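You operate a simulated robot arm through the tools that you are given. There is no shell and no other tool. Be economical: measure what you need, move in short steps, check, and stop when the job is done.

You run a simulated two-armed robot. Do the job below in one go: nothing can be reset, and whatever is moved stays where it is left.

JOB
Top up the pump's oil to between the two upper lines, then restart it.
Fine: stop it and wait for 45 C or less before the filler slide opens; steady the can while pumping; slide shut before the start.

The check looks at the end state, three seconds after you hand in, the way a careful person would. Anything else that was tipped, shoved, dropped, spilled or broken makes it a failure.

ROBOT AND FRAMES
Two 7-joint arms with two-finger parallel grippers on one trunk, on a base that drives. Base frame: it is fixed to the floor where the robot stands at the start and does not move with it; the origin is under the middle of the robot, x ahead of it, y to its left, z up. Units: mm, degrees, N and s.
The left shoulder is at the start at [70, 163, 1095], the right one opposite. With the tool pointing down near the work surface each hand reaches from about 380 to 880 mm from the robot's upright axis, wherever it stands, measured 20 degrees to its own side. Places, roughly: pump stop key [600, 0, 1200]; heat display [700, -100, 1300]; filler slide [400, 300, 900]; thumb pad [300, 400, 900]; pump start key [600, 100, 1200]. Payload 3.43 kg a hand.
The tool frame of a hand sits at the grasp point between the pads (the TCP): z along the fingers, y along the line on which they close. The tips reach 34 mm beyond it. The gripper opens to 128 mm. The fingers are 24 mm wide and 12 mm thick; the gripper's body (48 by 130 mm) begins 96 mm behind the TCP.
Orientation is that of the tool frame in the base frame, as a unit quaternion [w, x, y, z]. With the fingers straight down and closing along the base's y, the tool's x points along the base's -x, its y along +y and its z along -z.

CONTROLS
- The arms move only by the tool apply_moves. It takes "left_increments", "right_increments" or both (then of equal length, played together; a hand with none holds still); each is a list of rows, each an object of numbers (a shift or turn left out is 0, a gripper value left out holds the last): "rx", "ry", "rz": the turn, a rotation vector about the tool's x, y, z in degrees; "dx", "dy", "dz": the shift along the tool's x, y, z in mm; "grip": the gripper command, from -1 (fully open) to 1 (shut), values between in proportion. In form: [{"rx": .., "ry": .., "rz": .., "dx": .., "dy": .., "dz": .., "grip": ..}, ...]. A call has 1 to 8 rows; each row is the pose to reach, as a shift and turn from the pose commanded when the call began, along the tool's axes at that moment. Rows are played at 5 a second. More than 50 mm and 8.6 degrees between two rows, or a gripper value outside its range, and nothing of the call is played. Where a pose cannot be reached the arm comes as near as it can. A force on the tool above 50 N (or 10 N above the force at the start of the call, whichever is more), or a blocked arm, ends the call early, and 0.2 s more pass. Each finger travels about 153 mm/s and halts on what it meets, pressing with about 24 N; the grip force reading is that of the motor and also rises with nothing between the fingers. The clock runs only during rows and for 0.2 s after the last one: add rows that repeat a pose to give the fingers time. It gives the time, the measured TCP pose, the force on the tool (base axes), the opening and the grip force at its end, in the units of the frame above (readings bear some noise).
- Cameras (640 x 400 px; columns grow to the right, rows downward): "scene" is now at [137, 30.8, 1337.6]; the picture's right is [0.34, -0.94, 0.00], its down [-0.41, -0.15, -0.90] and it looks along [0.84, 0.31, -0.44] (base axes); focal length 214 px, centre (320, 200). "left" rides on the left gripper at [76, 11, -160] in its tool frame; the picture's right is [-0.15, 0.99, 0.00], its down [-0.88, -0.13, -0.46] and it looks along [-0.45, -0.07, 0.89] (tool axes); focal length 234 px, centre (320, 200). "right" rides on the right gripper at [76, -11, -160] in its tool frame; the picture's right is [0.15, 0.99, 0.00], its down [-0.88, 0.13, -0.46] and it looks along [-0.45, 0.07, 0.89] (tool axes); focal length 234 px, centre (320, 200). There is no depth. A picture from a camera that has moved, and an enlarged one, comes with that camera's place and axes in the base frame and with its lens.
- camera(camera): a new picture of that camera. The clock stands still meanwhile.
- slide_trunk(by): slides the trunk up (or, below 0, down) by that many mm; the arms and the scene camera ride with it, the base frame stays. It gives what a move gives, with no picture.
- steer(legs): drives the robot by 1 to 6 legs, each [ahead, left, turn to the left] in mm, mm and degrees, along the robot's own axes; the way and the turn of a leg run together, so that a leg with both is an arc; at most 1500 mm and 180 degrees a leg. The arms and the cameras ride along, it lands a little off, and it stops where it bumps. It gives what a move gives.
- turn_head(pan, tilt): turns the head with the scene camera to pan (to the left, within 86 degrees either way) and tilt (down, from -29 to 69), counted from straight ahead of the robot. It gives what a move gives.
- enlarge(camera, box): a new picture of the part [left, top, right, bottom] of that camera's present view, enlarged. The clock stands still meanwhile.
- hand_in(): hands the job in; it is judged then, once.

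Go step by step. Nothing tells you exact positions but the pictures and the camera data: compare them with the known pose of the tool, close in by small moves and look again before you grip or let go. The budget is 120 turns and 100 pictures, counting those below and the enlarged ones. Unless the task says otherwise, let go and move clear before handing in, and close with one line.

The tools are called after "Call:" as a command line: name --argument value ..., lists and objects as JSON in quotes. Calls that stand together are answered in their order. apply_moves: Moves the arms, as the interface text tells. Its arguments: {"type":"object","properties":{"left_increments":{"type":"array"},"right_increments":{"type":"array"}},"required":[]} The other tools are called the same way: slide_trunk (by) slides the trunk up or down; steer (legs) drives the base; turn_head (pan, tilt) turns the head that bears the scene camera; camera (camera) takes a picture; enlarge (camera, box) takes an enlarged picture of a part of a camera's view; hand_in () hands the job in.

At the start:

```text
clock: 0.0
left_eef_pos: [360.2, 376.5, 1327.5]
left_tcp_rot: [0.0, -0.001, 1.0, -0.001]
left_force: [-0.2, 0.0, -0.1]
left_finger_gap: 127.9
left_grip_force: 0.1
right_eef_pos: [440.5, -42.0, 1329.5]
right_tcp_rot: [0.0, 0.0, 1.0, 0.0]
right_force: [-0.9, -0.6, 0.1]
right_finger_gap: 128.1
right_grip_force: 0.1
trunk travel left (down, up): [-575.0, 365.0]
robot x, y, heading: [-3.3, -0.5, -0.1]
head pan, tilt: [20.0, 26.1]
```

scene: 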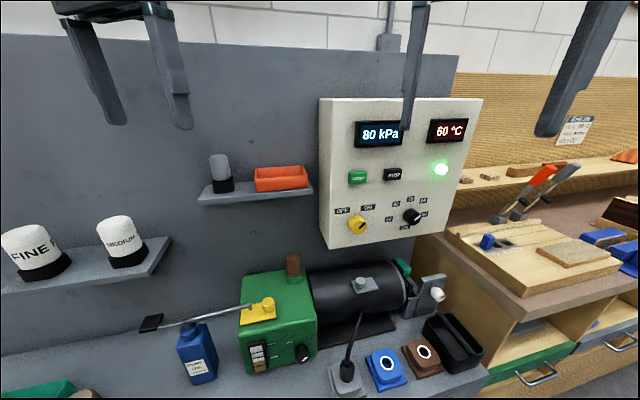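
right: 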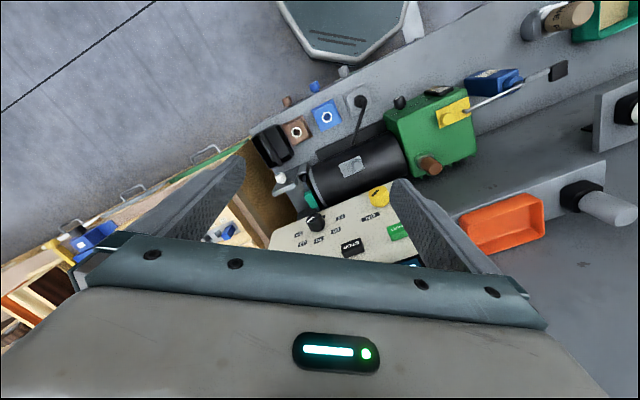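
left: 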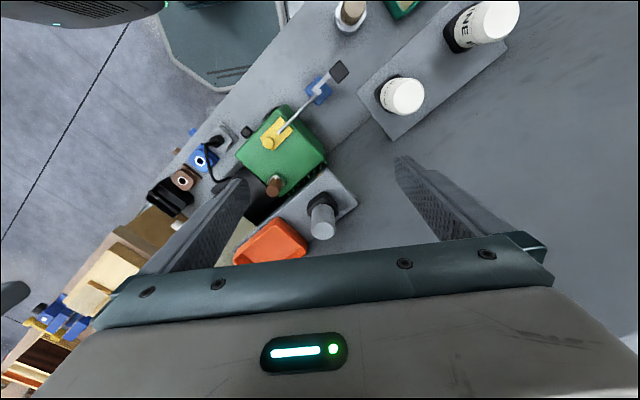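

I see the control panel with START/STOP keys, a 60 °C display, the green pump with a yellow filler slide (lever) and sight glass, and a blue oil can beside it. I take enlarged views first.

Call:
enlarge --camera "scene" --box '[130, 240, 330, 400]'

Call:
enlarge --camera "scene" --box '[310, 90, 490, 250]'

Call:
enlarge --camera "scene" --box '[310, 250, 490, 400]'

Call:
enlarge --camera "left" --box '[180, 0, 420, 270]'

```text
2.50 times, centred on (230, 320) of scene
camera zoom: at [137.0, 30.8, 1337.6], right [0.34, -0.94, 0.0], down [-0.41, -0.15, -0.9], along [0.84, 0.31, -0.44], focal length 536 px, centre (545, -100)
```

zoom: 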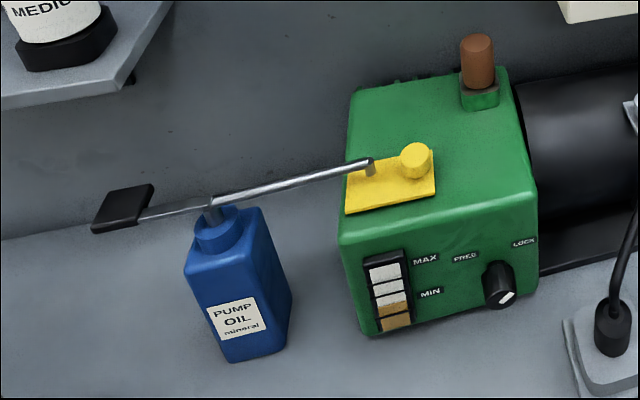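

```text
2.50 times, centred on (400, 170) of scene
camera zoom: at [137.0, 30.8, 1337.6], right [0.34, -0.94, 0.0], down [-0.41, -0.15, -0.9], along [0.84, 0.31, -0.44], focal length 536 px, centre (120, 275)
```

zoom: 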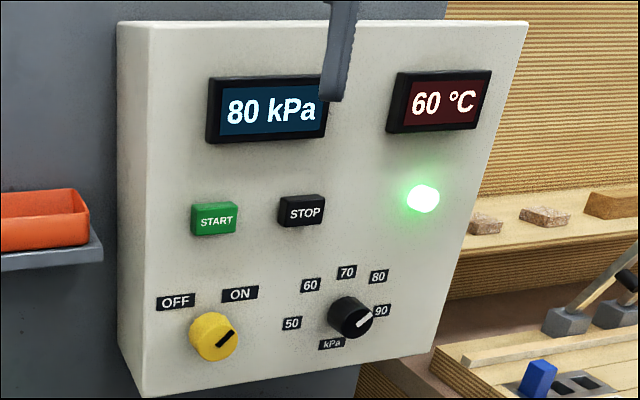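

```text
2.67 times, centred on (400, 325) of scene
camera zoom: at [137.0, 30.8, 1337.6], right [0.34, -0.94, 0.0], down [-0.41, -0.15, -0.9], along [0.84, 0.31, -0.44], focal length 572 px, centre (107, -133)
```

zoom: 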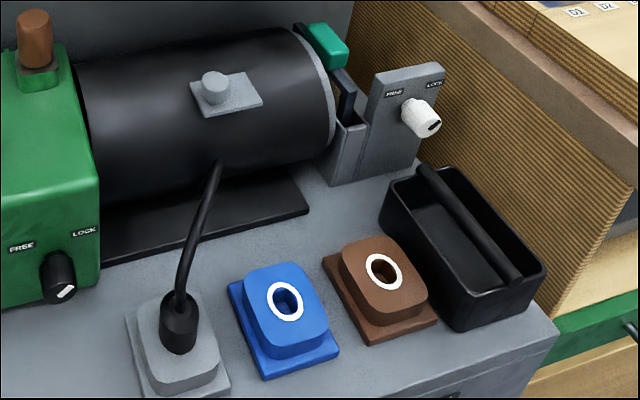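

```text
1.48 times, centred on (300, 135) of left
camera zoom: at [284.1, 388.9, 1487.1], right [0.14, 0.99, 0.0], down [0.88, -0.13, 0.46], along [0.45, -0.07, -0.89], focal length 347 px, centre (350, 296)
```

zoom: 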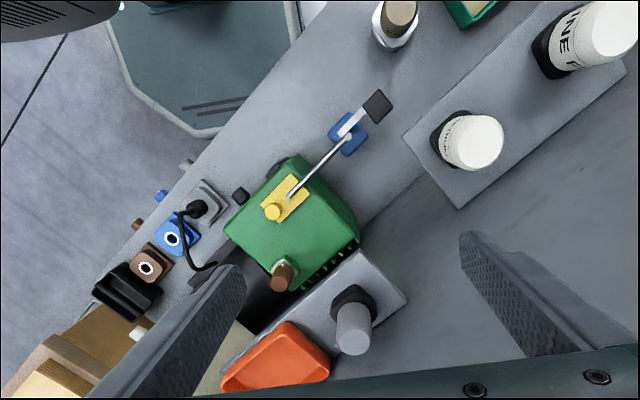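

I place the slide knob near [397,246,930], thumb pad [274,425,947], STOP [599,35,1183] and START [555,101,1185]. The wall is turned about 37° to me, so I tuck the right hand back a bit and turn the base to face it.

Call:
apply_moves --right_increments '[{"dx": 30, "grip": 1}, {"dx": 60}, {"dx": 60}, {"dx": 60}]'

Call:
steer --legs '[[0, 0, 37]]'

Call:
turn_head --pan -10 --tilt 30

Call:
camera --camera "scene"

```text
clock: 1.0
left_eef_pos: [359.0, 376.8, 1327.2]
left_tcp_rot: [0.0, -0.002, 1.0, 0.0]
left_force: [1.1, -0.9, -0.3]
left_finger_gap: 127.8
left_grip_force: 0.1
right_eef_pos: [378.4, -40.1, 1331.0]
right_tcp_rot: [0.0, 0.0, 1.0, 0.0]
right_force: [-0.4, 0.8, 0.1]
right_finger_gap: 0.0
right_grip_force: 24.2
trunk travel left (down, up): [-575.0, 365.0]
robot x, y, heading: [-0.2, -2.4, 0.2]
head pan, tilt: [20.0, 26.1]
```

```text
clock: 3.2
left_eef_pos: [56.7, 517.3, 1328.7]
left_tcp_rot: [0.0, -0.322, 0.947, 0.0]
left_force: [-1.3, 0.0, 0.4]
left_finger_gap: 128.0
left_grip_force: 0.2
right_eef_pos: [325.0, 197.8, 1330.5]
right_tcp_rot: [0.0, -0.321, 0.947, 0.001]
right_force: [-0.2, 0.2, 0.7]
right_finger_gap: 0.1
right_grip_force: 24.2
trunk travel left (down, up): [-575.0, 365.0]
robot x, y, heading: [-0.4, -1.0, 37.4]
head pan, tilt: [20.0, 26.1]
```

```text
clock: 4.1
left_eef_pos: [57.0, 517.4, 1327.4]
left_tcp_rot: [0.0, -0.321, 0.947, 0.0]
left_force: [-0.3, -0.1, -0.5]
left_finger_gap: 128.1
left_grip_force: 0.1
right_eef_pos: [325.8, 197.4, 1331.4]
right_tcp_rot: [-0.001, -0.321, 0.947, 0.0]
right_force: [0.4, -0.3, 0.3]
right_finger_gap: 0.0
right_grip_force: 24.3
trunk travel left (down, up): [-575.0, 365.0]
robot x, y, heading: [-0.5, 0.0, 37.5]
head pan, tilt: [-10.0, 30.0]
```

```text
92 pictures are left
camera scene: at [120.7, 71.5, 1331.4], right [0.46, -0.89, 0.0], down [-0.44, -0.23, -0.87], along [0.77, 0.4, -0.5], focal length 214 px, centre (320, 200)
```

scene: 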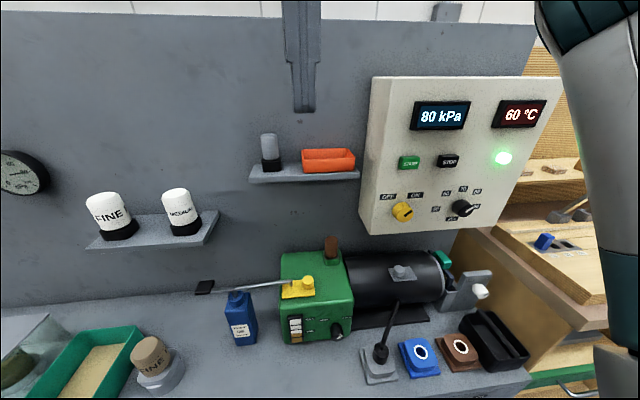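

Base turned fine. I enlarge the panel to get its facing angle exactly.

Call:
enlarge --camera "scene" --box '[340, 60, 580, 240]'

Call:
enlarge --camera "scene" --box '[190, 220, 390, 360]'

```text
2.22 times, centred on (460, 150) of scene
camera zoom: at [120.7, 71.5, 1331.4], right [0.46, -0.89, 0.0], down [-0.44, -0.23, -0.87], along [0.77, 0.4, -0.5], focal length 477 px, centre (9, 311)
```

zoom: 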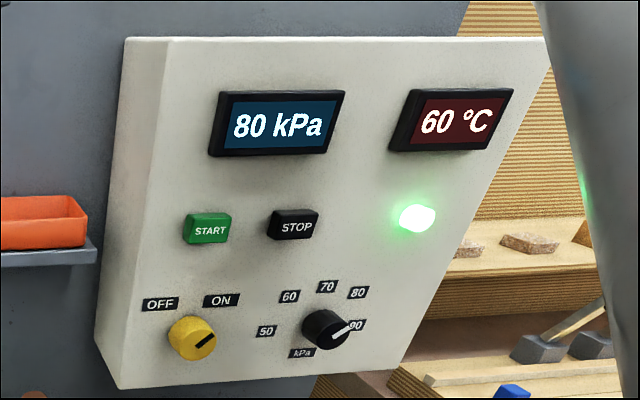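

```text
2.86 times, centred on (290, 290) of scene
camera zoom: at [120.7, 71.5, 1331.4], right [0.46, -0.89, 0.0], down [-0.44, -0.23, -0.87], along [0.77, 0.4, -0.5], focal length 613 px, centre (406, -57)
```

zoom: 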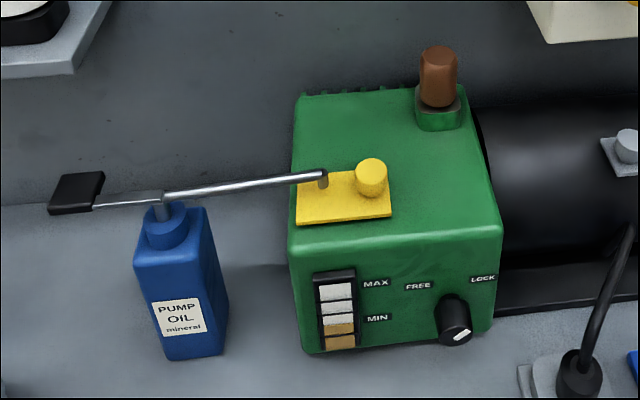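

STOP sits about 496 mm ahead and 337 mm to the right in the robot's heading. I bring the right hand across and down to its height, then pitch it to point at the panel.

Call:
apply_moves --right_increments '[{"dy": -42, "dz": 21}, {"dy": -84, "dz": 42}, {"dy": -126, "dz": 63}, {"dy": -168, "dz": 84}, {"dy": -210, "dz": 105}, {"dy": -252, "dz": 126}, {"dy": -295, "dz": 147}, {"dy": -295, "dz": 147}]'

Call:
apply_moves --right_increments '[{"ry": -8.5}, {"ry": -17}, {"ry": -25.5}, {"ry": -34}, {"ry": -42.5}, {"ry": -51}, {"ry": -59.5}, {"ry": -68}]'

Call:
apply_moves --right_increments '[{"ry": -8}, {"ry": -15}, {"ry": -22}, {"ry": -22}]'

Call:
camera --camera "right"

Call:
camera --camera "scene"

```text
clock: 5.9
left_eef_pos: [55.7, 520.2, 1326.6]
left_tcp_rot: [0.001, -0.322, 0.947, 0.0]
left_force: [-1.2, -0.5, -0.3]
left_finger_gap: 127.9
left_grip_force: 0.1
right_eef_pos: [504.5, -37.4, 1183.5]
right_tcp_rot: [0.0, -0.321, 0.947, -0.001]
right_force: [-0.1, -0.8, 0.7]
right_finger_gap: 0.0
right_grip_force: 24.1
trunk travel left (down, up): [-575.0, 365.0]
robot x, y, heading: [1.2, 3.1, 37.4]
head pan, tilt: [-10.0, 30.0]
```

```text
clock: 7.7
left_eef_pos: [56.9, 517.0, 1328.1]
left_tcp_rot: [0.0, -0.321, 0.947, 0.001]
left_force: [-0.7, 0.6, 0.4]
left_finger_gap: 128.1
left_grip_force: 0.0
right_eef_pos: [558.6, -45.7, 1257.8]
right_tcp_rot: [0.53, -0.266, 0.785, 0.18]
right_force: [-0.6, -0.2, 0.4]
right_finger_gap: 0.0
right_grip_force: 24.2
right hand out of reach, approached as far as the arm can: row 6, 7, 8
trunk travel left (down, up): [-575.0, 365.0]
robot x, y, heading: [0.4, -0.2, 37.5]
head pan, tilt: [-10.0, 30.0]
```

```text
clock: 8.7
left_eef_pos: [57.6, 518.5, 1327.6]
left_tcp_rot: [0.0, -0.322, 0.947, 0.0]
left_force: [0.1, -0.3, 0.1]
left_finger_gap: 127.8
left_grip_force: 0.1
right_eef_pos: [611.5, -62.0, 1308.1]
right_tcp_rot: [0.67, -0.228, 0.669, 0.228]
right_force: [0.8, -0.8, -0.6]
right_finger_gap: 0.0
right_grip_force: 23.8
right hand out of reach, approached as far as the arm can: row 1, 2, 3, 4
trunk travel left (down, up): [-575.0, 365.0]
robot x, y, heading: [1.2, -0.8, 37.6]
head pan, tilt: [-10.0, 30.0]
```

```text
89 pictures are left
camera right: at [489.9, -166.4, 1231.6], right [-0.6, 0.79, -0.15], down [-0.44, -0.17, 0.88], along [0.67, 0.59, 0.45], focal length 234 px, centre (320, 200)
```

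right: 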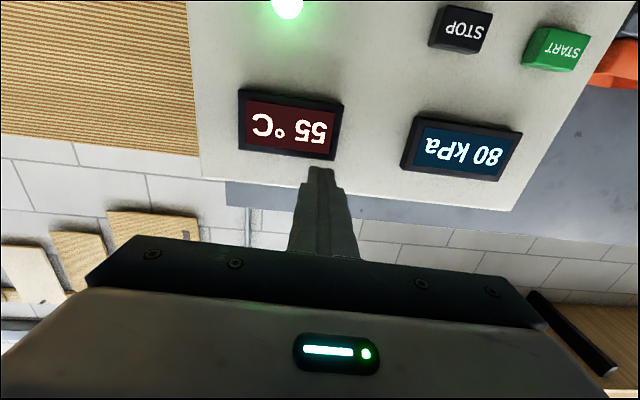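

```text
88 pictures are left
camera scene: at [121.0, 71.7, 1331.3], right [0.46, -0.89, 0.0], down [-0.44, -0.23, -0.87], along [0.77, 0.4, -0.5], focal length 214 px, centre (320, 200)
```

scene: 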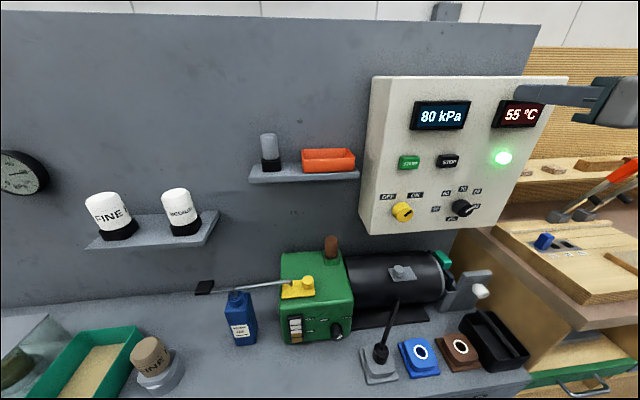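

The panel is too close for the horizontal hand, so I back the robot off 150 mm and recheck the hand.

Call:
steer --legs '[[-150, 0, 0]]'

Call:
apply_moves --right_increments '[{"dx": 0}]'

```text
clock: 10.1
left_eef_pos: [-62.3, 426.8, 1327.3]
left_tcp_rot: [-0.001, -0.322, 0.947, -0.001]
left_force: [0.6, -1.1, -0.1]
left_finger_gap: 128.0
left_grip_force: 0.1
right_eef_pos: [491.4, -150.9, 1306.2]
right_tcp_rot: [0.669, -0.227, 0.67, 0.227]
right_force: [-1.5, -0.6, -0.3]
right_finger_gap: 0.1
right_grip_force: 24.1
trunk travel left (down, up): [-575.0, 365.0]
robot x, y, heading: [-118.7, -90.0, 37.3]
head pan, tilt: [-10.0, 30.0]
```

```text
clock: 10.5
left_eef_pos: [-61.0, 428.2, 1328.4]
left_tcp_rot: [-0.002, -0.322, 0.947, 0.0]
left_force: [-0.2, -0.6, 0.1]
left_finger_gap: 127.8
left_grip_force: 0.1
right_eef_pos: [492.1, -150.1, 1307.5]
right_tcp_rot: [0.669, -0.227, 0.671, 0.227]
right_force: [0.6, -1.0, -0.1]
right_finger_gap: 0.0
right_grip_force: 23.9
trunk travel left (down, up): [-575.0, 365.0]
robot x, y, heading: [-119.6, -90.9, 37.3]
head pan, tilt: [-10.0, 30.0]
```

Now it is level and has room. I move to a spot in front of STOP, tip about 45 mm short, and look.

Call:
apply_moves --right_increments '[{"dx": 40, "dy": 25}, {"dx": 80, "dy": 50}, {"dx": 123, "dy": 75}, {"dx": 123, "dy": 83, "dz": 40}, {"dx": 123, "dy": 83, "dz": 80}, {"dx": 123, "dy": 83, "dz": 110}, {"dx": 123, "dy": 83, "dz": 110}]'

Call:
camera --camera "right"

Call:
camera --camera "scene"

```text
clock: 12.1
left_eef_pos: [-62.1, 427.0, 1328.1]
left_tcp_rot: [0.0, -0.323, 0.947, 0.0]
left_force: [-0.3, -0.2, -0.4]
left_finger_gap: 128.0
left_grip_force: 0.0
right_eef_pos: [553.7, -6.9, 1191.8]
right_tcp_rot: [0.669, -0.227, 0.67, 0.227]
right_force: [0.4, -0.5, 0.5]
right_finger_gap: 0.0
right_grip_force: 23.9
right hand out of reach, approached as far as the arm can: row 1, 2, 3, 4, 5, 6, 7
trunk travel left (down, up): [-575.0, 365.0]
robot x, y, heading: [-119.8, -86.6, 37.6]
head pan, tilt: [-10.0, 30.0]
```

```text
87 pictures are left
camera right: at [432.7, -113.1, 1115.6], right [-0.6, 0.78, -0.15], down [-0.44, -0.17, 0.88], along [0.67, 0.6, 0.45], focal length 234 px, centre (320, 200)
```

right: 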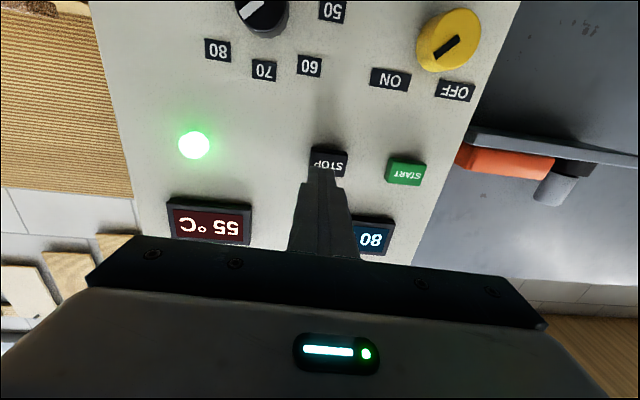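

```text
86 pictures are left
camera scene: at [1.5, -19.6, 1331.4], right [0.46, -0.89, 0.0], down [-0.44, -0.23, -0.87], along [0.77, 0.4, -0.5], focal length 214 px, centre (320, 200)
```

scene: 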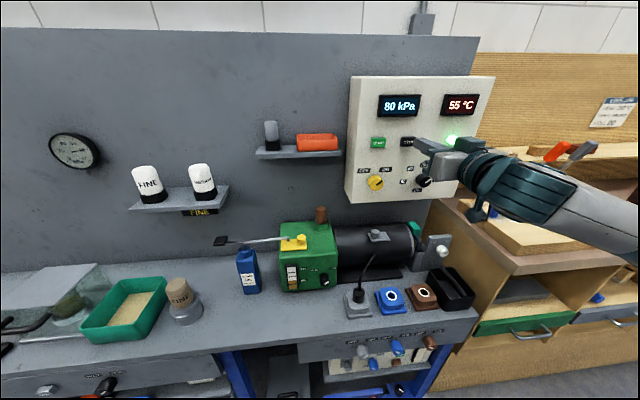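

The tip is 28 mm in front of the panel key, about 8 mm too far right and 8 mm high. I correct with a small step and check.

Call:
apply_moves --right_increments '[{"dx": 8, "dy": 8, "dz": 10}, {"dx": 8, "dy": 8, "dz": 10}]'

```text
clock: 12.7
left_eef_pos: [-62.1, 426.6, 1327.6]
left_tcp_rot: [0.0, -0.322, 0.947, 0.0]
left_force: [0.3, -0.5, 0.4]
left_finger_gap: 127.9
left_grip_force: 0.1
right_eef_pos: [556.0, 3.2, 1183.6]
right_tcp_rot: [0.669, -0.226, 0.671, 0.226]
right_force: [0.3, -0.6, -0.7]
right_finger_gap: 0.0
right_grip_force: 24.3
trunk travel left (down, up): [-575.0, 365.0]
robot x, y, heading: [-117.1, -92.5, 37.7]
head pan, tilt: [-10.0, 30.0]
```

Aligned. I press STOP with short steps and then back off.

Call:
apply_moves --right_increments '[{"dz": 8}, {"dz": 12}, {"dz": 16}, {"dz": 20}, {"dz": 23}, {"dz": 26}]'

Call:
enlarge --camera "scene" --box '[340, 60, 520, 210]'

```text
clock: 14.1
left_eef_pos: [-65.3, 424.5, 1329.3]
left_tcp_rot: [0.001, -0.322, 0.947, 0.0]
left_force: [-0.4, -1.3, 0.7]
left_finger_gap: 127.7
left_grip_force: 0.1
right_eef_pos: [573.6, 16.1, 1184.9]
right_tcp_rot: [0.668, -0.227, 0.671, 0.227]
right_force: [-25.1, -16.6, -13.5]
right_finger_gap: 0.1
right_grip_force: 24.0
trunk travel left (down, up): [-575.0, 365.0]
robot x, y, heading: [-117.4, -94.7, 37.4]
head pan, tilt: [-10.0, 30.0]
```

```text
2.67 times, centred on (430, 135) of scene
camera zoom: at [-2.0, -22.8, 1331.7], right [0.46, -0.89, 0.0], down [-0.44, -0.23, -0.87], along [0.77, 0.4, -0.5], focal length 572 px, centre (27, 373)
```

zoom: 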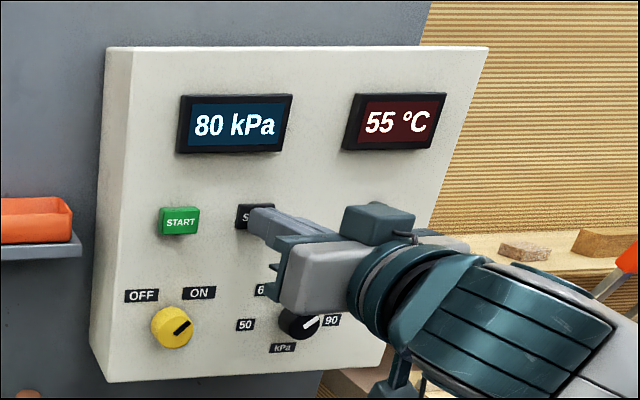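

The press gave about 30 N. I back off and check the lamp.

Call:
apply_moves --right_increments '[{"dz": -25}, {"dz": -40}, {"dz": -40, "dy": -30}, {"dz": -40, "dy": -30}]'

Call:
camera --camera "right"

```text
clock: 15.1
left_eef_pos: [-63.6, 429.2, 1326.9]
left_tcp_rot: [0.001, -0.323, 0.947, 0.0]
left_force: [-1.8, 0.1, 1.1]
left_finger_gap: 128.0
left_grip_force: 0.1
right_eef_pos: [563.0, -28.7, 1185.8]
right_tcp_rot: [0.668, -0.228, 0.671, 0.226]
right_force: [-0.3, -0.7, -0.3]
right_finger_gap: 0.0
right_grip_force: 23.8
right hand out of reach, approached as far as the arm can: row 2
trunk travel left (down, up): [-575.0, 365.0]
robot x, y, heading: [-118.5, -95.2, 37.4]
head pan, tilt: [-10.0, 30.0]
```

```text
84 pictures are left
camera right: at [443.3, -134.5, 1109.9], right [-0.6, 0.78, -0.15], down [-0.44, -0.17, 0.88], along [0.67, 0.6, 0.45], focal length 234 px, centre (320, 200)
```

right: 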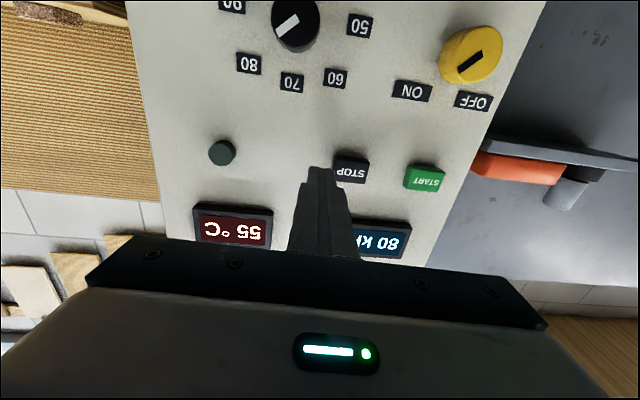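

The lamp is off: the pump has stopped at 55 °C. While it cools I swing the right hand back to pointing down and move it over the pump to look at the filler slide.

Call:
apply_moves --right_increments '[{"dy": 20, "dz": -8, "ry": 8.5}, {"dy": 40, "dz": -16, "ry": 17}, {"dy": 60, "dz": -24, "ry": 25.5}, {"dy": 80, "dz": -32, "ry": 34}, {"dy": 100, "dz": -40, "ry": 42.5}, {"dy": 120, "dz": -48, "ry": 51}, {"dy": 140, "dz": -56, "ry": 59.5}, {"dy": 160, "dz": -60, "ry": 68}]'

Call:
camera --camera "scene"

Call:
camera --camera "right"

```text
clock: 16.9
left_eef_pos: [-62.4, 429.1, 1327.2]
left_tcp_rot: [0.0, -0.322, 0.947, -0.001]
left_force: [0.3, -0.6, -0.2]
left_finger_gap: 128.1
left_grip_force: 0.1
right_eef_pos: [416.7, 61.4, 1184.0]
right_tcp_rot: [0.179, -0.315, 0.93, 0.06]
right_force: [0.7, 0.7, 0.2]
right_finger_gap: 0.0
right_grip_force: 24.1
trunk travel left (down, up): [-575.0, 365.0]
robot x, y, heading: [-120.8, -92.1, 37.4]
head pan, tilt: [-10.0, 30.0]
```

```text
83 pictures are left
camera scene: at [1.3, -18.2, 1331.3], right [0.46, -0.89, 0.0], down [-0.44, -0.23, -0.87], along [0.77, 0.4, -0.5], focal length 214 px, centre (320, 200)
```

scene: 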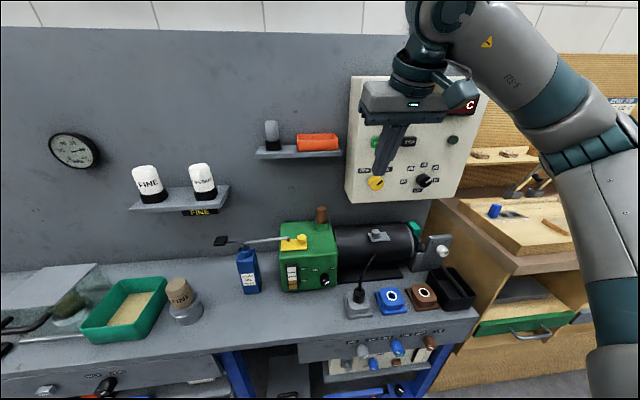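

```text
82 pictures are left
camera right: at [321.4, -26.4, 1304.3], right [-0.71, 0.7, -0.06], down [0.43, 0.5, 0.75], along [0.55, 0.51, -0.66], focal length 234 px, centre (320, 200)
```

right: 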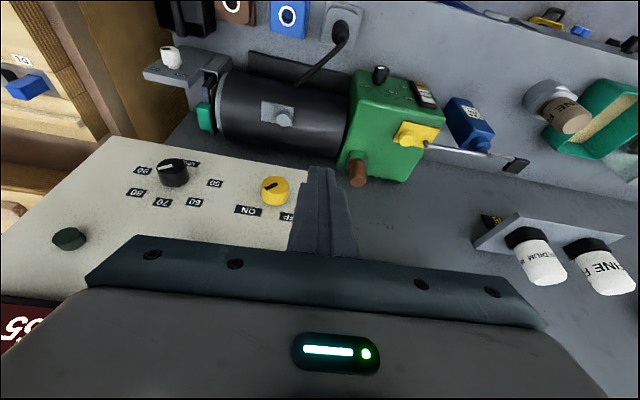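

Next I level the hand and move it over the pump for a close look at slide and sight glass.

Call:
apply_moves --right_increments '[{"dy": 40, "dz": 20, "ry": 6, "grip": 1}, {"dy": 80, "dz": 45, "ry": 12}, {"dy": 120, "dz": 75, "ry": 18}, {"dy": 150, "dz": 110, "ry": 21.8}, {"dy": 163, "dz": 141, "dx": -3, "ry": 21.8}, {"dy": 163, "dz": 141, "dx": -3, "ry": 21.8}]'

Call:
camera --camera "right"

Call:
camera --camera "scene"

```text
clock: 18.3
left_eef_pos: [-62.6, 427.6, 1328.4]
left_tcp_rot: [0.001, -0.322, 0.947, 0.0]
left_force: [-0.5, 1.0, -0.1]
left_finger_gap: 127.8
left_grip_force: 0.1
right_eef_pos: [364.7, 224.6, 1052.3]
right_tcp_rot: [0.0, -0.322, 0.947, 0.0]
right_force: [-0.5, -0.1, 0.1]
right_finger_gap: 0.0
right_grip_force: 24.2
trunk travel left (down, up): [-575.0, 365.0]
robot x, y, heading: [-117.5, -88.6, 37.4]
head pan, tilt: [-10.0, 30.0]
```

```text
81 pictures are left
camera right: at [310.4, 170.2, 1212.5], right [-0.72, 0.7, 0.0], down [0.62, 0.64, 0.46], along [0.32, 0.33, -0.89], focal length 234 px, centre (320, 200)
```

right: 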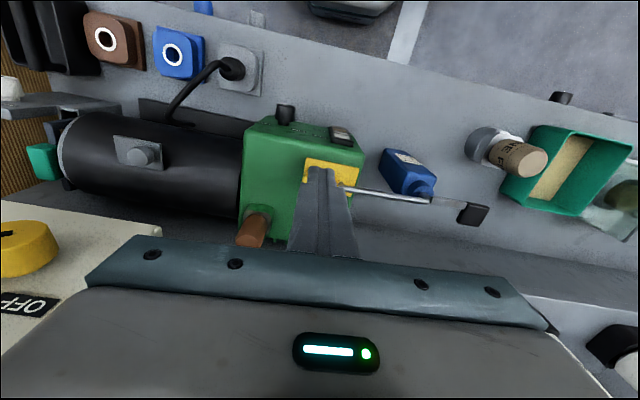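

```text
80 pictures are left
camera scene: at [1.3, -19.6, 1331.4], right [0.46, -0.89, 0.0], down [-0.44, -0.23, -0.87], along [0.77, 0.4, -0.5], focal length 214 px, centre (320, 200)
```

scene: 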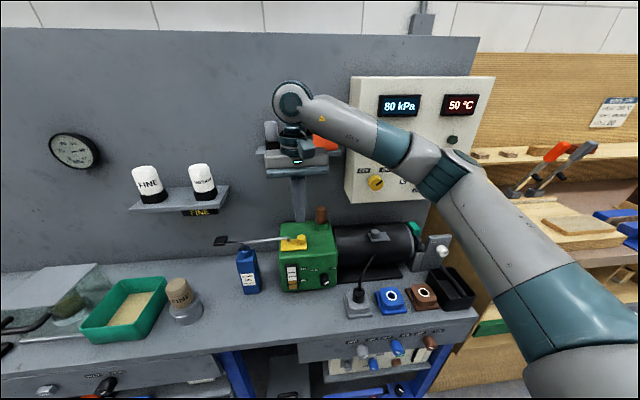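

Display reads 50 °C now. I zoom into the slide region.

Call:
enlarge --camera "scene" --box '[260, 215, 350, 295]'

Call:
enlarge --camera "right" --box '[240, 110, 440, 250]'

```text
5.00 times, centred on (305, 255) of scene
camera zoom: at [1.3, -19.6, 1331.4], right [0.46, -0.89, 0.0], down [-0.44, -0.23, -0.87], along [0.77, 0.4, -0.5], focal length 1072 px, centre (395, -75)
```

zoom: 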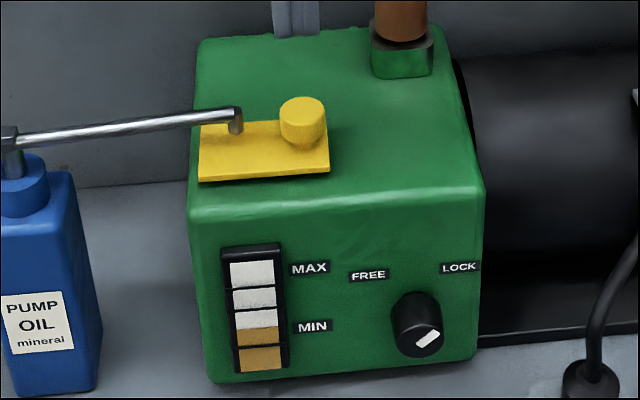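

```text
2.86 times, centred on (340, 180) of right
camera zoom: at [310.4, 170.2, 1212.5], right [-0.72, 0.7, 0.0], down [0.62, 0.64, 0.46], along [0.32, 0.33, -0.89], focal length 669 px, centre (263, 257)
```

zoom: 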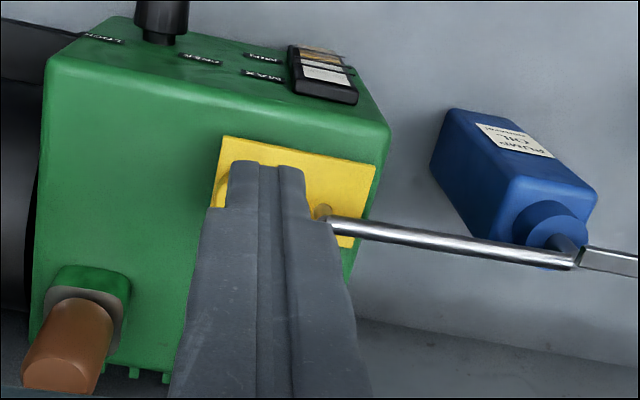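

Knob is near [397,246,927], about 27 mm across, with the spout tip ~38 mm to its left. I yaw the right hand 90° so its fingers close front-to-back on the knob, clear of the spout.

Call:
apply_moves --right_increments '[{"rz": -8.5, "grip": 0.1}, {"rz": -17}, {"rz": -25.5}, {"rz": -34}, {"rz": -42.5}, {"rz": -51}, {"rz": -59.5}, {"rz": -68}]'

Call:
apply_moves --right_increments '[{"rz": -8}, {"rz": -15}, {"rz": -22}, {"rz": -22}]'

Call:
camera --camera "right"

```text
clock: 20.1
left_eef_pos: [-62.5, 427.2, 1327.1]
left_tcp_rot: [0.0, -0.322, 0.947, 0.0]
left_force: [-1.2, 0.3, 0.5]
left_finger_gap: 127.9
left_grip_force: 0.1
right_eef_pos: [363.8, 223.7, 1053.4]
right_tcp_rot: [-0.001, 0.797, -0.605, 0.0]
right_force: [0.2, -0.1, -0.2]
right_finger_gap: 57.7
right_grip_force: 0.0
trunk travel left (down, up): [-575.0, 365.0]
robot x, y, heading: [-120.2, -93.9, 37.4]
head pan, tilt: [-10.0, 30.0]
```

```text
clock: 21.1
left_eef_pos: [-62.8, 427.2, 1326.9]
left_tcp_rot: [0.0, -0.323, 0.947, 0.0]
left_force: [-0.3, 0.0, -0.3]
left_finger_gap: 127.8
left_grip_force: 0.0
right_eef_pos: [278.3, 183.7, 1043.7]
right_tcp_rot: [0.0, 0.896, -0.443, 0.0]
right_force: [0.4, -0.4, -0.6]
right_finger_gap: 57.8
right_grip_force: 0.0
right hand out of reach, approached as far as the arm can: row 1, 2, 3, 4
trunk travel left (down, up): [-575.0, 365.0]
robot x, y, heading: [-121.0, -87.7, 37.4]
head pan, tilt: [-10.0, 30.0]
```

```text
77 pictures are left
camera right: at [332.4, 130.4, 1203.5], right [-0.7, -0.72, 0.0], down [-0.64, 0.62, 0.46], along [-0.33, 0.32, -0.89], focal length 234 px, centre (320, 200)
```

right: 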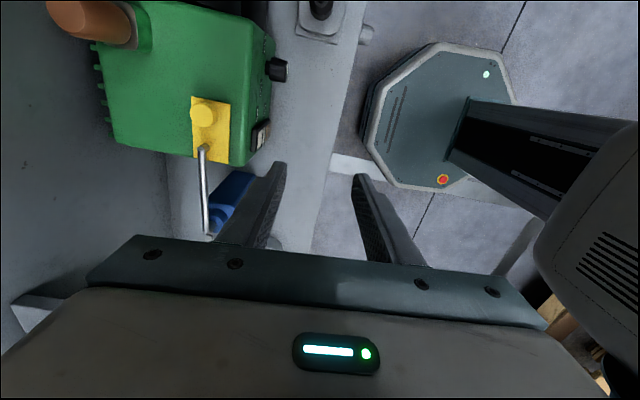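

Full 90° is past the wrist's limit; about 65° will do. I turn back 25° and move over the knob at the same height.

Call:
apply_moves --right_increments '[{"rz": 8, "dx": 6, "dy": -33}, {"rz": 16, "dx": 12, "dy": -66}, {"rz": 25, "dx": 18, "dy": -100}, {"rz": 25, "dx": 23, "dy": -132}, {"rz": 25, "dx": 23, "dy": -132}]'

Call:
camera --camera "right"

Call:
camera --camera "scene"

```text
refused: row 3 steps farther than a row can; nothing moved
```

```text
76 pictures are left
camera right: at [332.4, 130.4, 1203.5], right [-0.7, -0.72, 0.0], down [-0.64, 0.62, 0.46], along [-0.33, 0.32, -0.89], focal length 234 px, centre (320, 200)
```

right: 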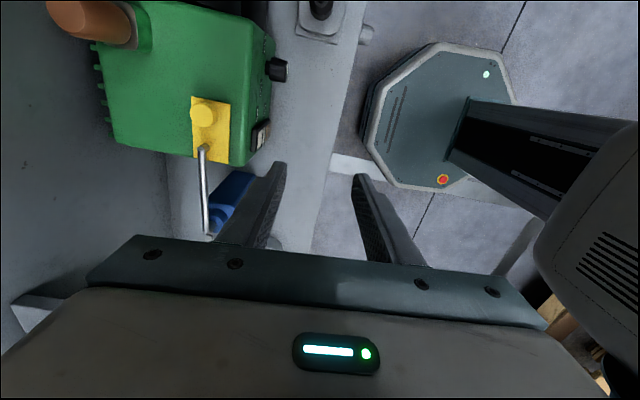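

```text
75 pictures are left
camera scene: at [1.9, -19.5, 1331.4], right [0.46, -0.89, 0.0], down [-0.44, -0.23, -0.87], along [0.77, 0.4, -0.5], focal length 214 px, centre (320, 200)
```

scene: 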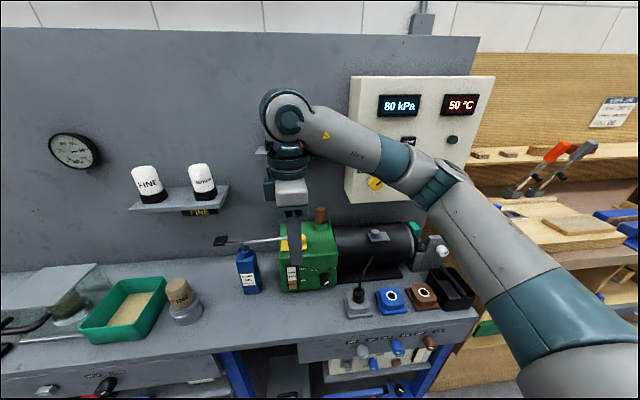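

The step was too large in one row; I split it.

Call:
apply_moves --right_increments '[{"rz": 8, "dx": 6, "dy": -33}, {"rz": 16, "dx": 12, "dy": -66}, {"rz": 24, "dx": 18, "dy": -100}, {"rz": 25, "dx": 23, "dy": -132}, {"rz": 25, "dx": 23, "dy": -132}]'

Call:
camera --camera "right"

Call:
camera --camera "scene"

```text
clock: 22.3
left_eef_pos: [-62.1, 426.1, 1325.9]
left_tcp_rot: [0.0, -0.322, 0.947, 0.0]
left_force: [0.4, -0.7, 0.2]
left_finger_gap: 127.9
left_grip_force: 0.0
right_eef_pos: [396.4, 243.0, 1046.1]
right_tcp_rot: [0.0, 0.777, -0.629, 0.0]
right_force: [0.7, -0.2, 0.0]
right_finger_gap: 57.5
right_grip_force: 0.1
trunk travel left (down, up): [-575.0, 365.0]
robot x, y, heading: [-119.3, -91.4, 37.4]
head pan, tilt: [-10.0, 30.0]
```

```text
74 pictures are left
camera right: at [423.0, 171.6, 1206.5], right [-0.94, -0.35, 0.0], down [-0.31, 0.83, 0.46], along [-0.16, 0.43, -0.89], focal length 234 px, centre (320, 200)
```

right: 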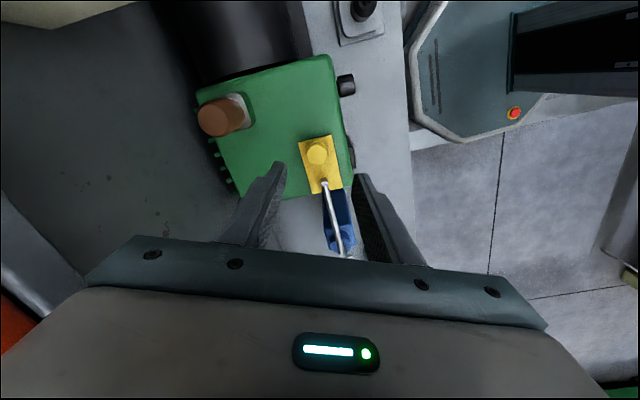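

```text
73 pictures are left
camera scene: at [1.2, -19.7, 1331.5], right [0.46, -0.89, 0.0], down [-0.44, -0.23, -0.87], along [0.77, 0.4, -0.5], focal length 214 px, centre (320, 200)
```

scene: 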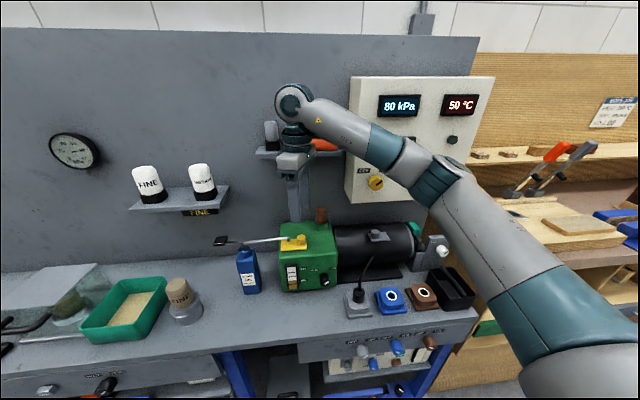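

The hand is centred over the knob. I lower it most of the way and look.

Call:
apply_moves --right_increments '[{"dz": 20, "dx": -1.5, "dy": -2}, {"dz": 40, "dx": -1.5, "dy": -2}, {"dz": 60, "dx": -1.5, "dy": -2}, {"dz": 75, "dx": -1.5, "dy": -2}, {"dz": 75, "dx": -1.5, "dy": -2}]'

Call:
camera --camera "right"

Call:
enlarge --camera "scene" --box '[230, 80, 490, 300]'

```text
clock: 23.5
left_eef_pos: [-63.3, 427.6, 1327.7]
left_tcp_rot: [0.0, -0.323, 0.947, 0.0]
left_force: [0.0, 0.4, 0.3]
left_finger_gap: 127.8
left_grip_force: 0.0
right_eef_pos: [398.9, 244.0, 970.6]
right_tcp_rot: [-0.001, 0.778, -0.628, 0.0]
right_force: [-0.6, -0.3, 0.2]
right_finger_gap: 57.7
right_grip_force: 0.0
right hand out of reach, approached as far as the arm can: row 2
trunk travel left (down, up): [-575.0, 365.0]
robot x, y, heading: [-120.2, -91.6, 37.7]
head pan, tilt: [-10.0, 30.0]
```

```text
72 pictures are left
camera right: at [425.3, 172.5, 1130.9], right [-0.94, -0.35, 0.0], down [-0.32, 0.83, 0.46], along [-0.16, 0.43, -0.89], focal length 234 px, centre (320, 200)
```

right: 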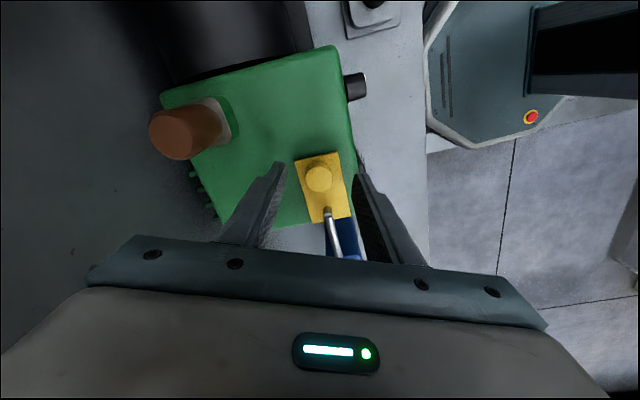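

```text
1.82 times, centred on (360, 190) of scene
camera zoom: at [1.6, -19.5, 1331.4], right [0.46, -0.89, 0.0], down [-0.44, -0.23, -0.87], along [0.77, 0.4, -0.5], focal length 390 px, centre (247, 218)
```

zoom: 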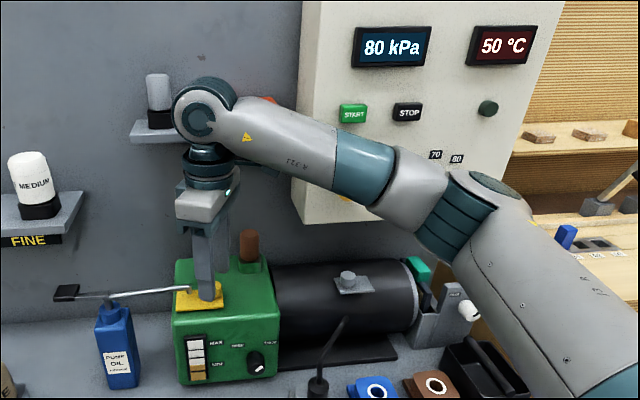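

Centred on the knob; still 50 °C. I lower the last 17 mm without gripping and wait for cooling.

Call:
apply_moves --right_increments '[{"dz": 6}, {"dz": 12}, {"dz": 17}, {"dz": 17}, {"dz": 17}, {"dz": 17}, {"dz": 17}, {"dz": 17}]'

Call:
enlarge --camera "scene" --box '[230, 80, 490, 300]'

```text
clock: 25.3
left_eef_pos: [-63.1, 427.5, 1328.8]
left_tcp_rot: [0.0, -0.323, 0.947, -0.001]
left_force: [-0.9, 0.4, -0.2]
left_finger_gap: 128.0
left_grip_force: 0.1
right_eef_pos: [397.3, 244.6, 954.2]
right_tcp_rot: [-0.002, 0.78, -0.626, 0.0]
right_force: [-0.7, 0.3, 0.2]
right_finger_gap: 57.5
right_grip_force: 0.1
trunk travel left (down, up): [-575.0, 365.0]
robot x, y, heading: [-122.3, -89.7, 37.6]
head pan, tilt: [-10.0, 30.0]
```

```text
1.82 times, centred on (360, 190) of scene
camera zoom: at [1.7, -19.4, 1331.4], right [0.46, -0.89, 0.0], down [-0.44, -0.23, -0.87], along [0.77, 0.4, -0.5], focal length 390 px, centre (247, 218)
```

zoom: 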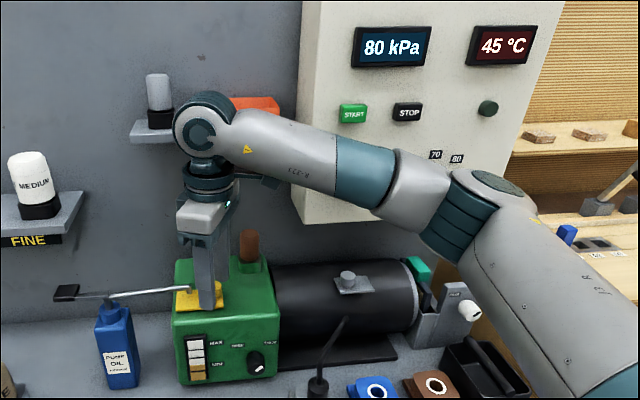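

Display shows 45 °C, but it moves in 5° steps, so I grip the knob and let it cool further before sliding.

Call:
apply_moves --right_increments '[{"grip": 1}, {"grip": 1}, {"grip": 1}, {"grip": 1}, {"grip": 1}, {"grip": 1}, {"grip": 1}, {"grip": 1}]'

Call:
apply_moves --right_increments '[{"dx": 0}, {"dx": 0}, {"dx": 0}, {"dx": 0}, {"dx": 0}, {"dx": 0}, {"dx": 0}, {"dx": 0}]'

Call:
apply_moves --right_increments '[{"dx": 0}, {"dx": 0}, {"dx": 0}, {"dx": 0}, {"dx": 0}, {"dx": 0}, {"dx": 0}, {"dx": 0}]'

Call:
enlarge --camera "scene" --box '[230, 80, 490, 300]'

Call:
camera --camera "right"

```text
clock: 27.1
left_eef_pos: [-60.7, 427.6, 1327.0]
left_tcp_rot: [0.0, -0.322, 0.947, 0.0]
left_force: [-0.6, -0.2, 0.3]
left_finger_gap: 128.0
left_grip_force: 0.2
right_eef_pos: [398.2, 245.2, 953.5]
right_tcp_rot: [-0.001, 0.78, -0.625, 0.0]
right_force: [12.6, 6.1, 8.5]
right_finger_gap: 24.5
right_grip_force: 45.1
trunk travel left (down, up): [-575.0, 365.0]
robot x, y, heading: [-118.2, -91.2, 37.4]
head pan, tilt: [-10.0, 30.0]
```

```text
clock: 28.9
left_eef_pos: [-61.4, 428.4, 1326.9]
left_tcp_rot: [0.0, -0.322, 0.947, 0.0]
left_force: [0.4, -1.0, -0.3]
left_finger_gap: 127.7
left_grip_force: 0.2
right_eef_pos: [399.3, 245.9, 955.2]
right_tcp_rot: [-0.001, 0.78, -0.625, -0.001]
right_force: [16.5, 8.4, 13.5]
right_finger_gap: 24.5
right_grip_force: 44.6
trunk travel left (down, up): [-575.0, 365.0]
robot x, y, heading: [-119.3, -90.7, 37.5]
head pan, tilt: [-10.0, 30.0]
```

```text
clock: 30.7
left_eef_pos: [-61.0, 427.2, 1328.7]
left_tcp_rot: [0.0, -0.323, 0.947, 0.001]
left_force: [-0.1, 0.5, 0.5]
left_finger_gap: 128.1
left_grip_force: 0.1
right_eef_pos: [398.7, 244.4, 952.6]
right_tcp_rot: [-0.001, 0.78, -0.626, -0.001]
right_force: [17.6, 9.7, 15.6]
right_finger_gap: 24.4
right_grip_force: 45.2
trunk travel left (down, up): [-575.0, 365.0]
robot x, y, heading: [-118.6, -89.2, 37.6]
head pan, tilt: [-10.0, 30.0]
```

```text
1.82 times, centred on (360, 190) of scene
camera zoom: at [2.8, -19.0, 1331.3], right [0.46, -0.89, 0.0], down [-0.44, -0.23, -0.87], along [0.77, 0.4, -0.5], focal length 390 px, centre (247, 218)
```

zoom: 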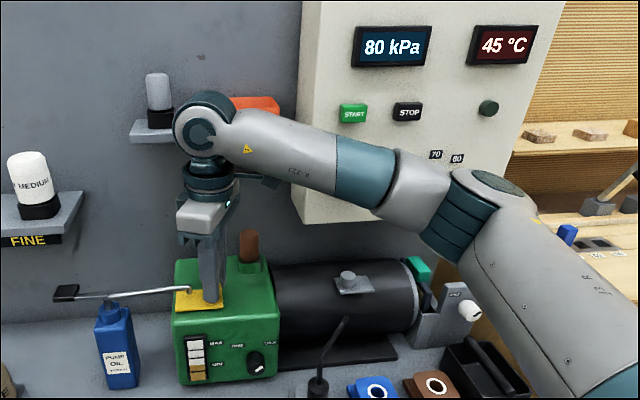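

```text
68 pictures are left
camera right: at [425.9, 173.2, 1113.1], right [-0.93, -0.36, 0.0], down [-0.32, 0.83, 0.46], along [-0.16, 0.43, -0.89], focal length 234 px, centre (320, 200)
```

right: 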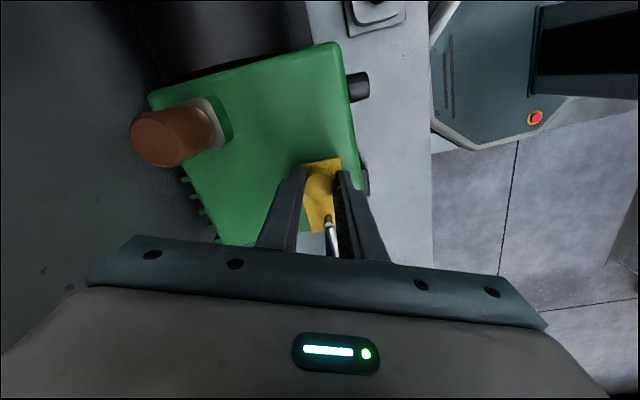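

I wait a bit longer to be sure it is really below 45 °C.

Call:
apply_moves --right_increments '[{"dx": 0}, {"dx": 0}, {"dx": 0}, {"dx": 0}, {"dx": 0}, {"dx": 0}, {"dx": 0}, {"dx": 0}]'

Call:
apply_moves --right_increments '[{"dx": 0}, {"dx": 0}, {"dx": 0}, {"dx": 0}, {"dx": 0}, {"dx": 0}, {"dx": 0}, {"dx": 0}]'

Call:
enlarge --camera "scene" --box '[230, 80, 490, 300]'

```text
clock: 32.5
left_eef_pos: [-61.0, 428.1, 1326.7]
left_tcp_rot: [0.0, -0.323, 0.946, 0.0]
left_force: [0.6, -0.3, -0.2]
left_finger_gap: 127.9
left_grip_force: 0.1
right_eef_pos: [398.8, 244.1, 953.4]
right_tcp_rot: [-0.001, 0.78, -0.626, 0.0]
right_force: [18.4, 9.5, 15.4]
right_finger_gap: 24.5
right_grip_force: 45.4
trunk travel left (down, up): [-575.0, 365.0]
robot x, y, heading: [-117.4, -90.4, 37.6]
head pan, tilt: [-10.0, 30.0]
```

```text
clock: 34.3
left_eef_pos: [-61.7, 427.7, 1327.3]
left_tcp_rot: [-0.001, -0.323, 0.946, 0.0]
left_force: [-0.7, 0.1, -0.2]
left_finger_gap: 128.0
left_grip_force: 0.1
right_eef_pos: [399.2, 244.4, 953.3]
right_tcp_rot: [-0.001, 0.78, -0.626, 0.0]
right_force: [16.8, 8.5, 12.7]
right_finger_gap: 24.5
right_grip_force: 44.7
trunk travel left (down, up): [-575.0, 365.0]
robot x, y, heading: [-118.7, -86.5, 37.4]
head pan, tilt: [-10.0, 30.0]
```

```text
1.82 times, centred on (360, 190) of scene
camera zoom: at [3.0, -19.0, 1331.2], right [0.46, -0.89, 0.0], down [-0.44, -0.23, -0.87], along [0.77, 0.4, -0.5], focal length 390 px, centre (247, 218)
```

zoom: 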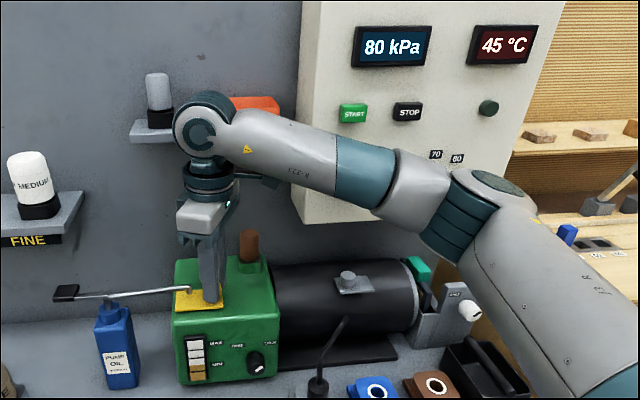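

Call:
apply_moves --right_increments '[{"dx": 0}, {"dx": 0}, {"dx": 0}, {"dx": 0}, {"dx": 0}, {"dx": 0}, {"dx": 0}, {"dx": 0}]'

Call:
apply_moves --right_increments '[{"dx": 0}, {"dx": 0}, {"dx": 0}, {"dx": 0}, {"dx": 0}, {"dx": 0}, {"dx": 0}, {"dx": 0}]'

Call:
enlarge --camera "scene" --box '[230, 80, 490, 300]'

```text
clock: 36.1
left_eef_pos: [-61.3, 427.8, 1327.8]
left_tcp_rot: [0.0, -0.322, 0.947, 0.0]
left_force: [-0.5, -0.2, 0.2]
left_finger_gap: 127.9
left_grip_force: 0.0
right_eef_pos: [398.9, 244.2, 952.6]
right_tcp_rot: [-0.001, 0.78, -0.626, -0.001]
right_force: [15.8, 6.7, 9.0]
right_finger_gap: 24.5
right_grip_force: 45.2
trunk travel left (down, up): [-575.0, 365.0]
robot x, y, heading: [-122.0, -89.8, 37.9]
head pan, tilt: [-10.0, 30.0]
```

```text
clock: 37.9
left_eef_pos: [-60.8, 428.4, 1327.9]
left_tcp_rot: [0.0, -0.322, 0.947, 0.0]
left_force: [0.2, 0.3, 0.9]
left_finger_gap: 127.9
left_grip_force: 0.2
right_eef_pos: [399.4, 244.6, 952.6]
right_tcp_rot: [0.0, 0.78, -0.626, 0.0]
right_force: [13.4, 5.5, 6.2]
right_finger_gap: 24.5
right_grip_force: 45.0
trunk travel left (down, up): [-575.0, 365.0]
robot x, y, heading: [-118.1, -93.8, 37.6]
head pan, tilt: [-10.0, 30.0]
```

```text
1.82 times, centred on (360, 190) of scene
camera zoom: at [3.1, -19.0, 1331.2], right [0.46, -0.89, 0.0], down [-0.44, -0.23, -0.87], along [0.77, 0.4, -0.5], focal length 390 px, centre (247, 218)
```

zoom: 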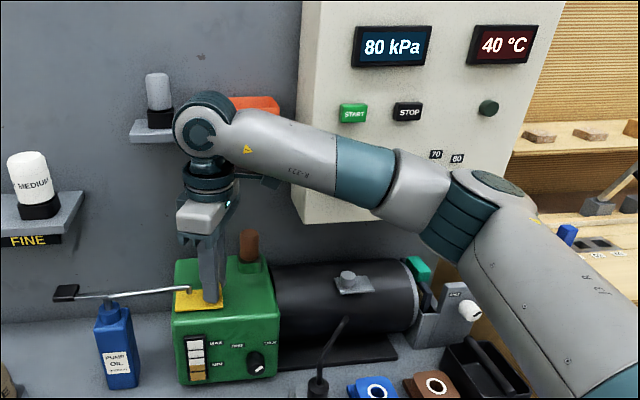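

Now 40 °C. I try the slide 12 mm to the right along the wall.

Call:
apply_moves --right_increments '[{"dx": 3.6, "dy": -1.7}, {"dx": 7.3, "dy": -3.4}, {"dx": 10.9, "dy": -5}, {"dx": 10.9, "dy": -5}]'

Call:
enlarge --camera "scene" --box '[260, 215, 350, 295]'

```text
clock: 38.9
left_eef_pos: [-61.1, 428.5, 1326.7]
left_tcp_rot: [0.0, -0.323, 0.946, 0.001]
left_force: [-1.0, -0.1, -0.1]
left_finger_gap: 128.1
left_grip_force: 0.0
right_eef_pos: [401.4, 240.8, 952.7]
right_tcp_rot: [0.0, 0.779, -0.627, 0.0]
right_force: [9.9, 7.0, 1.7]
right_finger_gap: 24.6
right_grip_force: 45.0
right hand out of reach, approached as far as the arm can: row 2, 3, 4
trunk travel left (down, up): [-575.0, 365.0]
robot x, y, heading: [-120.3, -88.8, 37.5]
head pan, tilt: [-10.0, 30.0]
```

```text
5.00 times, centred on (305, 255) of scene
camera zoom: at [2.9, -18.7, 1331.2], right [0.46, -0.89, 0.0], down [-0.44, -0.23, -0.87], along [0.77, 0.4, -0.5], focal length 1072 px, centre (395, -75)
```

zoom: 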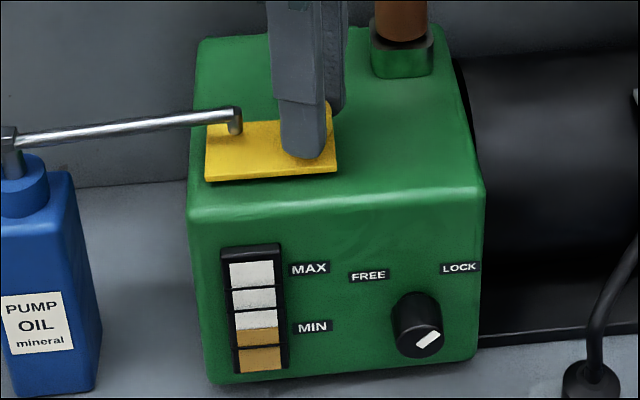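

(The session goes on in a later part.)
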